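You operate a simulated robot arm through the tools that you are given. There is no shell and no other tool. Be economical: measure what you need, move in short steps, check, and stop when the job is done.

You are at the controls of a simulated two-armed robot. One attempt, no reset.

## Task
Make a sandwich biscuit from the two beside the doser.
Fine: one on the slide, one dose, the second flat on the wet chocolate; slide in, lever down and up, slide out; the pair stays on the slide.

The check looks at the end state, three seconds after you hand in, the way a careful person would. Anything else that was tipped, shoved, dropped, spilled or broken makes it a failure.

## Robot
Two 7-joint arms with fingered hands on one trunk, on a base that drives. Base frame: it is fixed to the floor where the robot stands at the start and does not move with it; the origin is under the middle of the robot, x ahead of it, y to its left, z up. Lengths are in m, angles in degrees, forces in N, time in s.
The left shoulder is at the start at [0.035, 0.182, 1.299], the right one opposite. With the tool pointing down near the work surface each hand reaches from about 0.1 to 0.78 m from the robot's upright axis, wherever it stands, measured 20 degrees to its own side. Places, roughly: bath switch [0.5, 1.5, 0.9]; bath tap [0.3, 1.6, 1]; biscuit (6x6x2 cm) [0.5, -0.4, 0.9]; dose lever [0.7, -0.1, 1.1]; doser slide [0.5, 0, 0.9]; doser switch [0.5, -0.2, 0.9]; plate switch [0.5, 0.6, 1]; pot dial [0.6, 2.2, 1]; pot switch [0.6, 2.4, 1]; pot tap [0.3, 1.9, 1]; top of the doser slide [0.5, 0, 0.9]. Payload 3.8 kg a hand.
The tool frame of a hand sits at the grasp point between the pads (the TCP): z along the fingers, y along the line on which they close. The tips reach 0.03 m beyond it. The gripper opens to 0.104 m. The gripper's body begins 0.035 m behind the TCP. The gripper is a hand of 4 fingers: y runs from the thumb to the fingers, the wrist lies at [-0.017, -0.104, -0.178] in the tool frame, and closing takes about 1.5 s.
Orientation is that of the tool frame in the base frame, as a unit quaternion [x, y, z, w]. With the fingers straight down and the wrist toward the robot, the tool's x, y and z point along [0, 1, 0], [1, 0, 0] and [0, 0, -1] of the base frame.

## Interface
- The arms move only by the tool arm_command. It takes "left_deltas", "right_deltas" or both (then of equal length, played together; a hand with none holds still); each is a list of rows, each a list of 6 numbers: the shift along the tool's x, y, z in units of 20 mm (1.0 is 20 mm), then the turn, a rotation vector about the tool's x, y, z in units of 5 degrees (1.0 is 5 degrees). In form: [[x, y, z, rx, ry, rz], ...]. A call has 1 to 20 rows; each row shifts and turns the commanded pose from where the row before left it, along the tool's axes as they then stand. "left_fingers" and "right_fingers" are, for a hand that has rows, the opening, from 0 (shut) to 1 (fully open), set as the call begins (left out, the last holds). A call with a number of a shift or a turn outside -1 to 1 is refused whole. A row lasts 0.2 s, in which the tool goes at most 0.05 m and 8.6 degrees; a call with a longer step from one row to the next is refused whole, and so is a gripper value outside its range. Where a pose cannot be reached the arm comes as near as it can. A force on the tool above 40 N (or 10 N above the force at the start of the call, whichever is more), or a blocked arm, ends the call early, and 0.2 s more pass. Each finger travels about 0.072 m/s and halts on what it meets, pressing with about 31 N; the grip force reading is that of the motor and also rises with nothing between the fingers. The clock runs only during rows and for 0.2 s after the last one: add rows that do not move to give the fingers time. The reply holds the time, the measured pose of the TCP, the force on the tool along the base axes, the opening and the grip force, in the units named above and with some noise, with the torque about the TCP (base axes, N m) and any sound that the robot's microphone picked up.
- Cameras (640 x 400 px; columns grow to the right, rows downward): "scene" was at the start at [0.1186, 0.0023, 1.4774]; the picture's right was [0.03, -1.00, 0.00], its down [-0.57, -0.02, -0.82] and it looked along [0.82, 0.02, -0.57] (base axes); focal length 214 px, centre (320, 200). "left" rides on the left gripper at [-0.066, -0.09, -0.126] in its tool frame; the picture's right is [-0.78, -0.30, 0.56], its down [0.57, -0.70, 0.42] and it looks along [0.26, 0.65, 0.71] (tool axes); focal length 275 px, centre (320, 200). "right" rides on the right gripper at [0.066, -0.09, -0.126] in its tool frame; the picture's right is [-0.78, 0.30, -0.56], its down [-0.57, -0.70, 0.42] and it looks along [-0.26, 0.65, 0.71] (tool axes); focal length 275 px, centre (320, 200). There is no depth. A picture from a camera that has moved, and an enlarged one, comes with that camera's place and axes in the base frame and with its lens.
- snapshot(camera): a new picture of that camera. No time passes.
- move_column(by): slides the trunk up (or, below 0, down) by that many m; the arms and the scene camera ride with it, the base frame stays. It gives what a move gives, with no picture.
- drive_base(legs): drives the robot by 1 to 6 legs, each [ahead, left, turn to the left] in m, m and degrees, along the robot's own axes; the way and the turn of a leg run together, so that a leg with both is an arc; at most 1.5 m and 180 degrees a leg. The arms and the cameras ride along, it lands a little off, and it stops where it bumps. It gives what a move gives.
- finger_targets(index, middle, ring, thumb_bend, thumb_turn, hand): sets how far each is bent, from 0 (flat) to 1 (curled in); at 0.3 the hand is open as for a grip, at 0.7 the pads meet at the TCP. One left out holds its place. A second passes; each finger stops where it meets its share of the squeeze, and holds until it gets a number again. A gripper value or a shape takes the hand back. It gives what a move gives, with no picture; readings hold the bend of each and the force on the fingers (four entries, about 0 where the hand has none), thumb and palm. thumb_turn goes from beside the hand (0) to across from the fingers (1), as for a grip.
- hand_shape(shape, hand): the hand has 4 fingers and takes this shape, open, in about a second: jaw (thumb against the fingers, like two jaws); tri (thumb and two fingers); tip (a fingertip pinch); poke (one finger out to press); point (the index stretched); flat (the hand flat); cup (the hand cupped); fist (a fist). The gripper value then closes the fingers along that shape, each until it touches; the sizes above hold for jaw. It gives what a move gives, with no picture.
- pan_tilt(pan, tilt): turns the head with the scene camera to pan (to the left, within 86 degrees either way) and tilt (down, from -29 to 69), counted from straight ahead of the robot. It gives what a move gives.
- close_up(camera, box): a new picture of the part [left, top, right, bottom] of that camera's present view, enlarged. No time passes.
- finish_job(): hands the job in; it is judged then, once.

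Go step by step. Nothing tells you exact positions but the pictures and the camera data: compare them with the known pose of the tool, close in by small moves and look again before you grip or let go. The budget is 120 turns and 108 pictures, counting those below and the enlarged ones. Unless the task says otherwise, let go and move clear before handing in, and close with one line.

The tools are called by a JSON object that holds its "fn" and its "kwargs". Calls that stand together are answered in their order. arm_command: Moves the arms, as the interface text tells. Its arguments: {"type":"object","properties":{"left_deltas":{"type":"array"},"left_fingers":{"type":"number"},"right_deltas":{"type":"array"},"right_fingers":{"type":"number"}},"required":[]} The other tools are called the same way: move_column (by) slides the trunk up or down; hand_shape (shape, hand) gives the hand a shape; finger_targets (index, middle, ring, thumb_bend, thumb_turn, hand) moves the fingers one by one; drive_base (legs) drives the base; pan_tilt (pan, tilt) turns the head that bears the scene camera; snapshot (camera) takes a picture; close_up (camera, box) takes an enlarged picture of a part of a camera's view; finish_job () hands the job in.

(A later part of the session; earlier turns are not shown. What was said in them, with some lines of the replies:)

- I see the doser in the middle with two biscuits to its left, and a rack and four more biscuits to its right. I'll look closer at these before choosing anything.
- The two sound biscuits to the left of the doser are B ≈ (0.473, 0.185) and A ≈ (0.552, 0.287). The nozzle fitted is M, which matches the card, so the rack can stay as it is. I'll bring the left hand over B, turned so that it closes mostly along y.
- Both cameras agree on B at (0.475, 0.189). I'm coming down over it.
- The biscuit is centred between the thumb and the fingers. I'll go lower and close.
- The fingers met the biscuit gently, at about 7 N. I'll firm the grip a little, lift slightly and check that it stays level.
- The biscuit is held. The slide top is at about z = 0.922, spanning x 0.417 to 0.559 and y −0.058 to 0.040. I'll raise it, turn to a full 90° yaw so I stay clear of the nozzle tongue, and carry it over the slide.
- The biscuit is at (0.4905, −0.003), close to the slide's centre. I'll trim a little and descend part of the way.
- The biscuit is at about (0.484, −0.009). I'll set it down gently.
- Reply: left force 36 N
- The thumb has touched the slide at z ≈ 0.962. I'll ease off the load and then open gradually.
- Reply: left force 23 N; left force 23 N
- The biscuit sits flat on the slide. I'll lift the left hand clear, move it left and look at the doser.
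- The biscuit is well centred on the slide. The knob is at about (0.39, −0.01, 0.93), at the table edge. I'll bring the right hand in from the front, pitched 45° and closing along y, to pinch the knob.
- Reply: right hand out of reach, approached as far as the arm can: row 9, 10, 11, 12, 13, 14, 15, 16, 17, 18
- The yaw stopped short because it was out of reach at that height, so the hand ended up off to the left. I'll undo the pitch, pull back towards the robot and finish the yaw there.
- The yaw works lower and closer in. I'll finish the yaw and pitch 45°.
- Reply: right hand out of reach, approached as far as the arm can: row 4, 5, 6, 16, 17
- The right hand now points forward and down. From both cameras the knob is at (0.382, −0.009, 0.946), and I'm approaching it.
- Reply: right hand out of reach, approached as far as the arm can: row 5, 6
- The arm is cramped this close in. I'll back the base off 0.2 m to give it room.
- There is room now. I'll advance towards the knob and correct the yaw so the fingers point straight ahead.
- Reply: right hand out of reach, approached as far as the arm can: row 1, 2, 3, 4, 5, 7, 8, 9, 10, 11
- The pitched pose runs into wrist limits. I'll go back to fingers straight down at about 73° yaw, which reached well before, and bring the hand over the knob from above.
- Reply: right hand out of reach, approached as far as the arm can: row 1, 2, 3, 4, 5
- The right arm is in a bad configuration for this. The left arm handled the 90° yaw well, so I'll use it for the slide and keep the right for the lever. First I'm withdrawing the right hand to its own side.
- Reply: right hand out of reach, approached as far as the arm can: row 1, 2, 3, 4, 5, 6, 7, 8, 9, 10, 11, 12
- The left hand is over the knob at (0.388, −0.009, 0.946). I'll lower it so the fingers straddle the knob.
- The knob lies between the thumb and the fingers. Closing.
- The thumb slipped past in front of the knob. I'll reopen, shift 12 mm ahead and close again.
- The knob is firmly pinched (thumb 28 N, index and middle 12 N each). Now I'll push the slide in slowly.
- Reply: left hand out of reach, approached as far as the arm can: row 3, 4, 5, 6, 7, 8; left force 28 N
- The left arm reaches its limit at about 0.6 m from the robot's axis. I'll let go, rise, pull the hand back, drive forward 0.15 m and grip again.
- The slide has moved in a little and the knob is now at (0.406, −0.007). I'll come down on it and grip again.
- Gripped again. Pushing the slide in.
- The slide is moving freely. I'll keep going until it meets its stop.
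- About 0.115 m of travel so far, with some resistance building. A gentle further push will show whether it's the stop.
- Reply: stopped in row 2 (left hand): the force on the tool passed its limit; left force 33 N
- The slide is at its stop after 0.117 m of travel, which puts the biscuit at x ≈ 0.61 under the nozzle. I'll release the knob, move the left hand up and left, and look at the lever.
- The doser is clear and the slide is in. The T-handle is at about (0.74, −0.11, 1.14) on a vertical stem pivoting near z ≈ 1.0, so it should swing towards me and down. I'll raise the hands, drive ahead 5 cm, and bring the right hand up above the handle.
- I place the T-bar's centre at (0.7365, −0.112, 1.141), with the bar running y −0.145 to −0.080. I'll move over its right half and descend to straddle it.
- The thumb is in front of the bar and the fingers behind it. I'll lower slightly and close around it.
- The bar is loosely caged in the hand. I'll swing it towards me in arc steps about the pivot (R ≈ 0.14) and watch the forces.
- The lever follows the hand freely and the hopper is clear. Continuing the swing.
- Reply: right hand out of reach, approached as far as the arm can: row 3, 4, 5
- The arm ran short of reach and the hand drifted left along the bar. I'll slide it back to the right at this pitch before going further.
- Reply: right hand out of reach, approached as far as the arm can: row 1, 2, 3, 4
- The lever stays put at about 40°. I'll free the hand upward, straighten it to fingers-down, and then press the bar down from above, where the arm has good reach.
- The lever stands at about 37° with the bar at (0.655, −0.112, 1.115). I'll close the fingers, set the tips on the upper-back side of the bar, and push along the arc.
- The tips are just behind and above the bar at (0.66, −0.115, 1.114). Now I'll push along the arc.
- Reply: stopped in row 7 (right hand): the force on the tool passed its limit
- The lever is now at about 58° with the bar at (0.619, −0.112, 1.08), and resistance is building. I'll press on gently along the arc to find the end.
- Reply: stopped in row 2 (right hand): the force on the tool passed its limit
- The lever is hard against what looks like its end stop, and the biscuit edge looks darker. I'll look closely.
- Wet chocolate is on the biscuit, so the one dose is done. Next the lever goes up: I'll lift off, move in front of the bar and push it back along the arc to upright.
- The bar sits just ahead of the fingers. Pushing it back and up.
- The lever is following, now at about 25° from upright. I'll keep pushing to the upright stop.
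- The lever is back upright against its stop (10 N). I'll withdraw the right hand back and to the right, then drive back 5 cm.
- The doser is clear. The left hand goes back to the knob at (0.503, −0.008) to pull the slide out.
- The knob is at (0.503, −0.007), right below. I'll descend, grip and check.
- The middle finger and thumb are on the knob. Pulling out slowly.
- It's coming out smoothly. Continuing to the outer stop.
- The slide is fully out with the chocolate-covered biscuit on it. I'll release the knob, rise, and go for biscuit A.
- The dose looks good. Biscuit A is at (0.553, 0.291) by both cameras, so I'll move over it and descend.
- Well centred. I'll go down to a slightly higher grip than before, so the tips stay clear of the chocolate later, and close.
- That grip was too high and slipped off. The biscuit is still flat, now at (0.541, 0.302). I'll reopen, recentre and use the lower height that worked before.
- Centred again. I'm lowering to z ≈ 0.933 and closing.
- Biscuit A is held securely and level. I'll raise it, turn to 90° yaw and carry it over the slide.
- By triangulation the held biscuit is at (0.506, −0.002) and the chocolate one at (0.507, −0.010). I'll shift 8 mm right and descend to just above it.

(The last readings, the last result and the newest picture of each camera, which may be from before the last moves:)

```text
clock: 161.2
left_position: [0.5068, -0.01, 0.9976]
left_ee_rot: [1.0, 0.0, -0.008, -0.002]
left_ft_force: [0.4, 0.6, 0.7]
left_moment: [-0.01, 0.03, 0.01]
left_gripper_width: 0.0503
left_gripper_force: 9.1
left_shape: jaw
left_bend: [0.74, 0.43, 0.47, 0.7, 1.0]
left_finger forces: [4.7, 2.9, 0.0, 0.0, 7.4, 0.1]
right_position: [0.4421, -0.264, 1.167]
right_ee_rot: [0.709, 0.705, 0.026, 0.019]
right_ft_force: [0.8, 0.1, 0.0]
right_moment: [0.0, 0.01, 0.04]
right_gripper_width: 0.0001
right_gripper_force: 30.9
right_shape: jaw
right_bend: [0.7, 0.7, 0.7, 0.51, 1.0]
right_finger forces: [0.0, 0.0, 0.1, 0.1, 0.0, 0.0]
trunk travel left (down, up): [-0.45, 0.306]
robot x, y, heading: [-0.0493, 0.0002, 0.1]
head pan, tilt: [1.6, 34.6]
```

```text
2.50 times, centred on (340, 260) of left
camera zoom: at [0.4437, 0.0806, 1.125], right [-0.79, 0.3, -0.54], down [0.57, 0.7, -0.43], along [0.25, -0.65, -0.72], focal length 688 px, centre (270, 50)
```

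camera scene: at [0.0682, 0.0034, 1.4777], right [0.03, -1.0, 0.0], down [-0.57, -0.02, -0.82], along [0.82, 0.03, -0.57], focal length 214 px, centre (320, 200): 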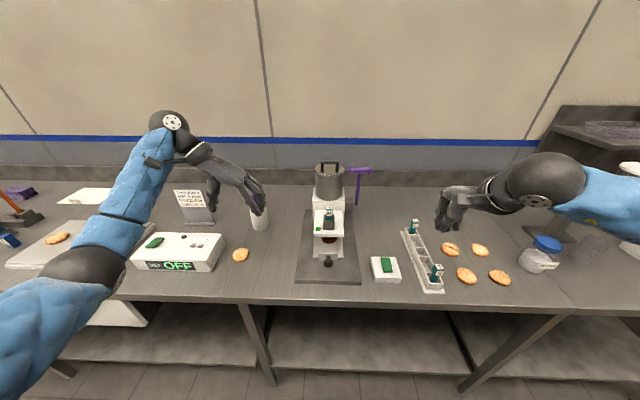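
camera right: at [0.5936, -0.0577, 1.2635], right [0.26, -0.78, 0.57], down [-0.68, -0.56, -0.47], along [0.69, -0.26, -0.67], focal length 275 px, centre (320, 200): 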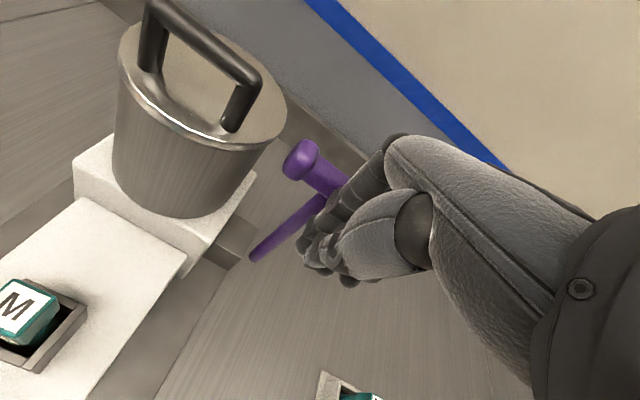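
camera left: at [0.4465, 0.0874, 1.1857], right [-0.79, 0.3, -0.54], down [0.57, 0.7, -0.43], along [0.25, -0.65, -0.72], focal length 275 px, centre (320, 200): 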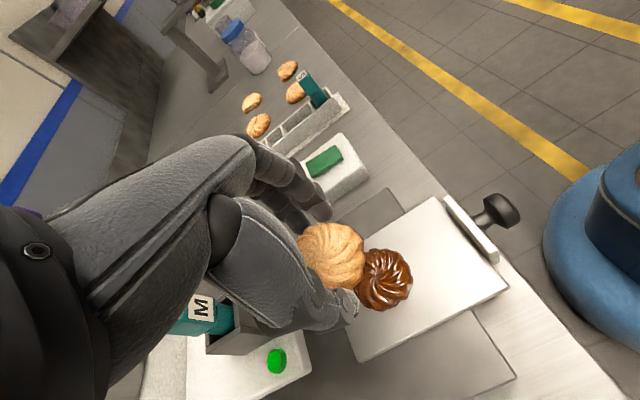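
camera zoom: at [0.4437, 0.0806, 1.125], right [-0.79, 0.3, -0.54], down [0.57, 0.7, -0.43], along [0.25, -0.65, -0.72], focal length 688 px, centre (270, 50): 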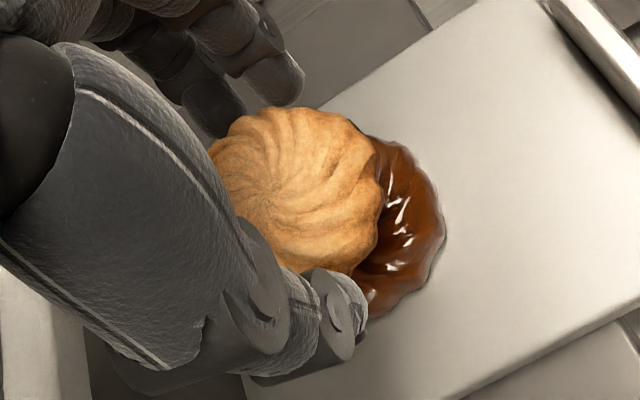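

Aligned within about 2 mm in both views. I'll lower the last centimetre gently.

{"fn": "arm_command", "kwargs": {"left_deltas": [[0.05, 0, 0.2, 0, 0, 0], [0, 0, 0.2, 0, 0, 0], [0, 0, 0.2, 0, 0, 0], [0, 0, 0, 0, 0, 0]]}}

{"fn": "close_up", "kwargs": {"camera": "scene", "box": [300, 220, 360, 280]}}

```text
clock: 162.2
left_position: [0.5088, -0.0091, 0.9863]
left_ee_rot: [1.0, 0.0, -0.01, -0.001]
left_ft_force: [-0.4, 0.3, 0.3]
left_moment: [-0.02, -0.01, -0.04]
left_gripper_width: 0.0504
left_gripper_force: 8.7
left_shape: jaw
left_bend: [0.74, 0.43, 0.47, 0.7, 1.0]
left_finger forces: [4.7, 2.9, 0.0, 0.0, 7.5, 0.0]
right_position: [0.4437, -0.264, 1.167]
right_ee_rot: [0.709, 0.704, 0.025, 0.02]
right_ft_force: [0.6, -0.5, 0.1]
right_moment: [0.02, -0.01, 0.02]
right_gripper_width: 0.0001
right_gripper_force: 30.8
right_shape: jaw
right_bend: [0.7, 0.7, 0.7, 0.51, 1.0]
right_finger forces: [0.0, 0.0, 0.0, 0.1, 0.0, 0.0]
trunk travel left (down, up): [-0.45, 0.306]
robot x, y, heading: [-0.0481, 0.0003, 0.2]
head pan, tilt: [1.6, 34.6]
```

```text
6.67 times, centred on (330, 250) of scene
camera zoom: at [0.0713, 0.0033, 1.4774], right [0.03, -1.0, 0.0], down [-0.57, -0.02, -0.82], along [0.82, 0.03, -0.57], focal length 1430 px, centre (253, -133)
```

zoom: 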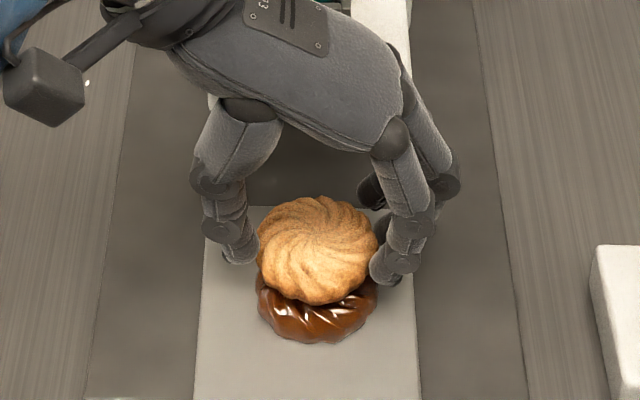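

There are about 5–6 mm left. Lowering in small steps until I feel contact.

{"fn": "arm_command", "kwargs": {"left_deltas": [[0, 0, 0.1, 0, 0, 0], [0, 0, 0.1, 0, 0, 0], [0, 0, 0.1, 0, 0, 0], [0, 0, 0, 0, 0, 0]]}}

{"fn": "close_up", "kwargs": {"camera": "scene", "box": [300, 220, 360, 280]}}

```text
clock: 163.2
left_position: [0.509, -0.0111, 0.9811]
left_ee_rot: [1.0, 0.0, -0.01, -0.001]
left_ft_force: [-0.6, 0.1, -0.2]
left_moment: [0.01, 0.03, 0.02]
left_gripper_width: 0.0501
left_gripper_force: 8.8
left_shape: jaw
left_bend: [0.74, 0.43, 0.47, 0.7, 1.0]
left_finger forces: [4.7, 2.9, 0.1, 0.1, 7.4, 0.1]
right_position: [0.4433, -0.2629, 1.1672]
right_ee_rot: [0.709, 0.705, 0.025, 0.019]
right_ft_force: [-0.7, 0.1, 0.0]
right_moment: [0.02, 0.02, -0.01]
right_gripper_width: 0.0001
right_gripper_force: 31.3
right_shape: jaw
right_bend: [0.7, 0.7, 0.7, 0.51, 1.0]
right_finger forces: [0.0, 0.1, 0.0, 0.0, 0.0, 0.0]
trunk travel left (down, up): [-0.45, 0.306]
robot x, y, heading: [-0.0507, 0.0026, 0.5]
head pan, tilt: [1.6, 34.6]
```

```text
6.67 times, centred on (330, 250) of scene
camera zoom: at [0.0713, 0.0033, 1.4774], right [0.03, -1.0, 0.0], down [-0.57, -0.02, -0.82], along [0.82, 0.03, -0.57], focal length 1430 px, centre (253, -133)
```

zoom: 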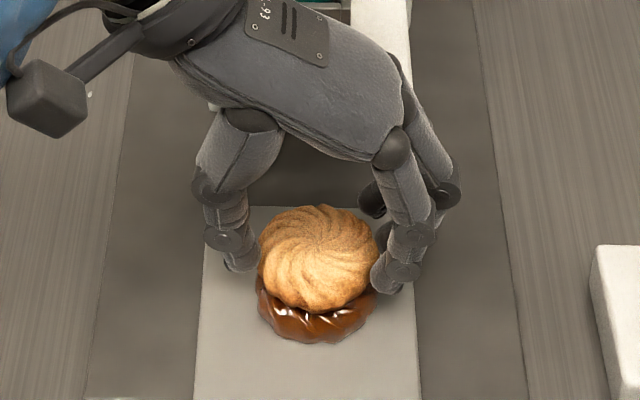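

{"fn": "arm_command", "kwargs": {"left_deltas": [[0, 0, 0.1, 0, 0, 0], [0, 0, 0.1, 0, 0, 0], [0, 0, 0, 0, 0, 0]]}}

```text
clock: 164.0
left_position: [0.5081, -0.0109, 0.9783]
left_ee_rot: [1.0, 0.0, -0.008, 0.0]
left_ft_force: [0.8, 1.5, 10.6]
left_moment: [0.03, 0.02, 0.02]
left_gripper_width: 0.0506
left_gripper_force: 9.4
left_shape: jaw
left_bend: [0.74, 0.43, 0.47, 0.7, 1.0]
left_finger forces: [5.1, 3.2, 0.0, 0.0, 9.2, 0.1]
right_position: [0.4435, -0.2637, 1.1672]
right_ee_rot: [0.709, 0.705, 0.026, 0.019]
right_ft_force: [-0.2, 0.0, -0.1]
right_moment: [-0.01, -0.01, -0.02]
right_gripper_width: 0.0
right_gripper_force: 31.3
right_shape: jaw
right_bend: [0.7, 0.7, 0.7, 0.51, 1.0]
right_finger forces: [0.0, 0.0, 0.1, 0.0, 0.0, 0.0]
trunk travel left (down, up): [-0.45, 0.306]
robot x, y, heading: [-0.0452, 0.0018, 0.2]
head pan, tilt: [1.6, 34.6]
```

Contact at 10 N, so biscuit A is seated on the chocolate. I'll open the fingers gradually.

{"fn": "arm_command", "kwargs": {"left_deltas": [[0, 0, 0, 0, 0, 0], [0, 0, 0, 0, 0, 0], [0, 0, 0, 0, 0, 0]], "left_fingers": 0.6}}

{"fn": "arm_command", "kwargs": {"left_deltas": [[0, 0, 0, 0, 0, 0], [0, 0, 0, 0, 0, 0], [0, 0, 0, 0, 0, 0], [0, 0, 0, 0, 0, 0], [0, 0, 0, 0, 0, 0]], "left_fingers": 1}}

{"fn": "close_up", "kwargs": {"camera": "scene", "box": [300, 220, 360, 280]}}

```text
clock: 164.8
left_position: [0.5079, -0.0103, 0.9767]
left_ee_rot: [1.0, 0.0, -0.01, -0.002]
left_ft_force: [-0.9, -0.2, -0.4]
left_moment: [0.01, 0.01, 0.01]
left_gripper_width: 0.0621
left_gripper_force: 0.0
left_shape: jaw
left_bend: [0.73, 0.41, 0.37, 0.64, 0.99]
left_finger forces: [0.1, 0.0, 0.0, 0.0, 0.1, 0.0]
right_position: [0.444, -0.2636, 1.1676]
right_ee_rot: [0.709, 0.705, 0.025, 0.018]
right_ft_force: [1.0, -0.5, -0.3]
right_moment: [0.02, 0.01, -0.01]
right_gripper_width: 0.0
right_gripper_force: 31.1
right_shape: jaw
right_bend: [0.7, 0.7, 0.7, 0.51, 1.0]
right_finger forces: [0.0, 0.0, 0.1, 0.0, 0.0, 0.0]
trunk travel left (down, up): [-0.45, 0.306]
robot x, y, heading: [-0.0534, 0.0001, 0.2]
head pan, tilt: [1.6, 34.6]
```

```text
clock: 166.0
left_position: [0.5081, -0.01, 0.9769]
left_ee_rot: [1.0, -0.001, -0.009, -0.001]
left_ft_force: [0.4, -0.3, 0.1]
left_moment: [-0.01, 0.03, -0.04]
left_gripper_width: 0.1038
left_gripper_force: 0.2
left_shape: jaw
left_bend: [0.3, 0.3, 0.3, 0.3, 0.97]
left_finger forces: [0.0, 0.1, 0.1, 0.1, 0.0, 0.0]
right_position: [0.4431, -0.264, 1.1682]
right_ee_rot: [0.709, 0.705, 0.027, 0.019]
right_ft_force: [-0.1, 0.3, -1.6]
right_moment: [-0.04, 0.0, 0.0]
right_gripper_width: 0.0001
right_gripper_force: 30.8
right_shape: jaw
right_bend: [0.7, 0.7, 0.7, 0.51, 1.0]
right_finger forces: [0.0, 0.0, 0.1, 0.0, 0.0, 0.0]
trunk travel left (down, up): [-0.45, 0.306]
robot x, y, heading: [-0.0474, -0.0002, 0.3]
head pan, tilt: [1.6, 34.6]
```

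```text
6.67 times, centred on (330, 250) of scene
camera zoom: at [0.0713, 0.0033, 1.4774], right [0.03, -1.0, 0.0], down [-0.57, -0.02, -0.82], along [0.82, 0.03, -0.57], focal length 1430 px, centre (253, -133)
```

zoom: 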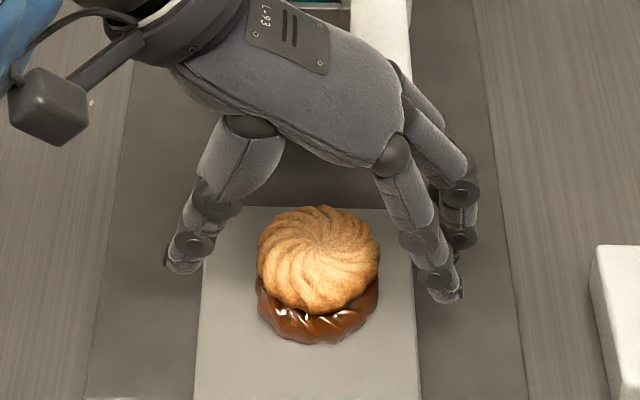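

The pair is stacked and concentric. I'll lift the hand straight up, move it clear and take a last look.

{"fn": "arm_command", "kwargs": {"left_deltas": [[0, 0, -0.4, 0, 0, 0], [0, 0, -0.6, 0, 0, 0], [0, 0, -1, 0, 0, 0], [0, 0, -1, 0, 0, 0], [0, 0, -1, 0, 0, 0], [0, 0, -1, 0, 0, 0], [0, 0, -1, 0, 0, 0], [0, 0, -1, 0, 0, 0], [0, -1, 0, 0, 0, 0], [0, -1, 0, 0, 0, 0], [0, -1, 0, 0, 0, 0], [0, -1, 0, 0, 0, 0], [0, -1, 0, 0, 0, 0], [0, -1, 0, 0, 0, 0], [0, -1, 0, 0, 0, 0], [0, -1, 0, 0, 0, 0], [0, -1, 0, 0, 0, 0], [0, 0, 0, 0, 0, 0]]}}

{"fn": "snapshot", "kwargs": {"camera": "scene"}}

{"fn": "close_up", "kwargs": {"camera": "scene", "box": [280, 160, 400, 280]}}

{"fn": "snapshot", "kwargs": {"camera": "left"}}

```text
clock: 169.8
left_position: [0.5129, 0.1674, 1.1154]
left_ee_rot: [1.0, 0.0, -0.01, -0.001]
left_ft_force: [-0.1, 1.1, 0.8]
left_moment: [-0.01, -0.02, -0.02]
left_gripper_width: 0.1036
left_gripper_force: 0.1
left_shape: jaw
left_bend: [0.3, 0.3, 0.3, 0.3, 0.97]
left_finger forces: [0.0, 0.1, 0.0, 0.0, 0.0, 0.0]
right_position: [0.444, -0.2653, 1.1679]
right_ee_rot: [0.709, 0.704, 0.026, 0.018]
right_ft_force: [0.3, -0.1, -0.2]
right_moment: [0.02, 0.01, 0.0]
right_gripper_width: 0.0001
right_gripper_force: 30.9
right_shape: jaw
right_bend: [0.7, 0.7, 0.7, 0.51, 1.0]
right_finger forces: [0.1, 0.1, 0.0, 0.0, 0.0, 0.0]
trunk travel left (down, up): [-0.45, 0.306]
robot x, y, heading: [-0.0487, 0.0012, 0.4]
head pan, tilt: [1.6, 34.6]
```

```text
11 pictures are left
camera scene: at [0.0714, 0.003, 1.4774], right [0.03, -1.0, 0.0], down [-0.57, -0.02, -0.82], along [0.82, 0.03, -0.57], focal length 214 px, centre (320, 200)
```

scene: 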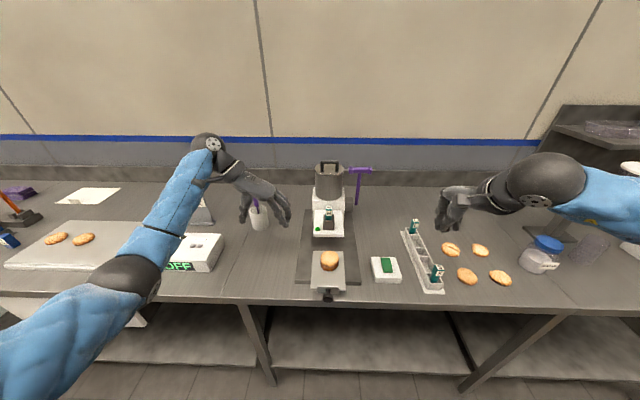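

```text
3.33 times, centred on (340, 220) of scene
camera zoom: at [0.0714, 0.003, 1.4774], right [0.03, -1.0, 0.0], down [-0.57, -0.02, -0.82], along [0.82, 0.03, -0.57], focal length 715 px, centre (253, 133)
```

zoom: 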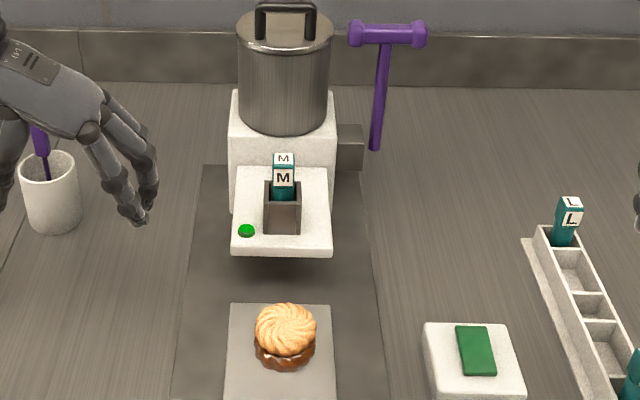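

```text
9 pictures are left
camera left: at [0.4498, 0.2583, 1.2434], right [-0.79, 0.3, -0.54], down [0.57, 0.7, -0.43], along [0.25, -0.65, -0.72], focal length 275 px, centre (320, 200)
```

left: 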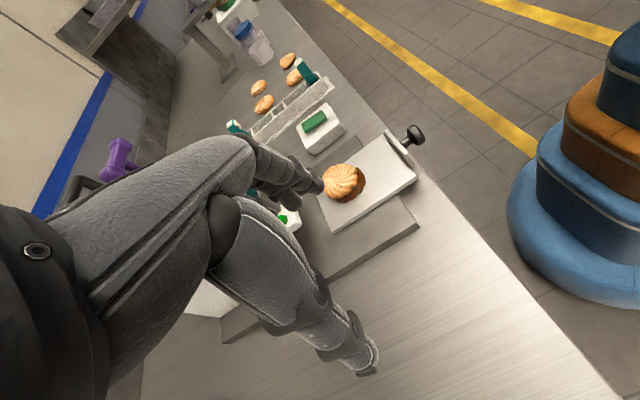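

The sandwich sits on the pulled-out slide, top biscuit level on the chocolate. The lever is upright, nothing else has moved, and both hands are clear, so I'm handing in.

{"fn": "finish_job", "kwargs": {}}

```text
The job is handed in.
```

The sandwich biscuit is made and handed in: one biscuit on the slide, one dose of chocolate, and the second biscuit flat on top. The slide is back out and the lever is up.
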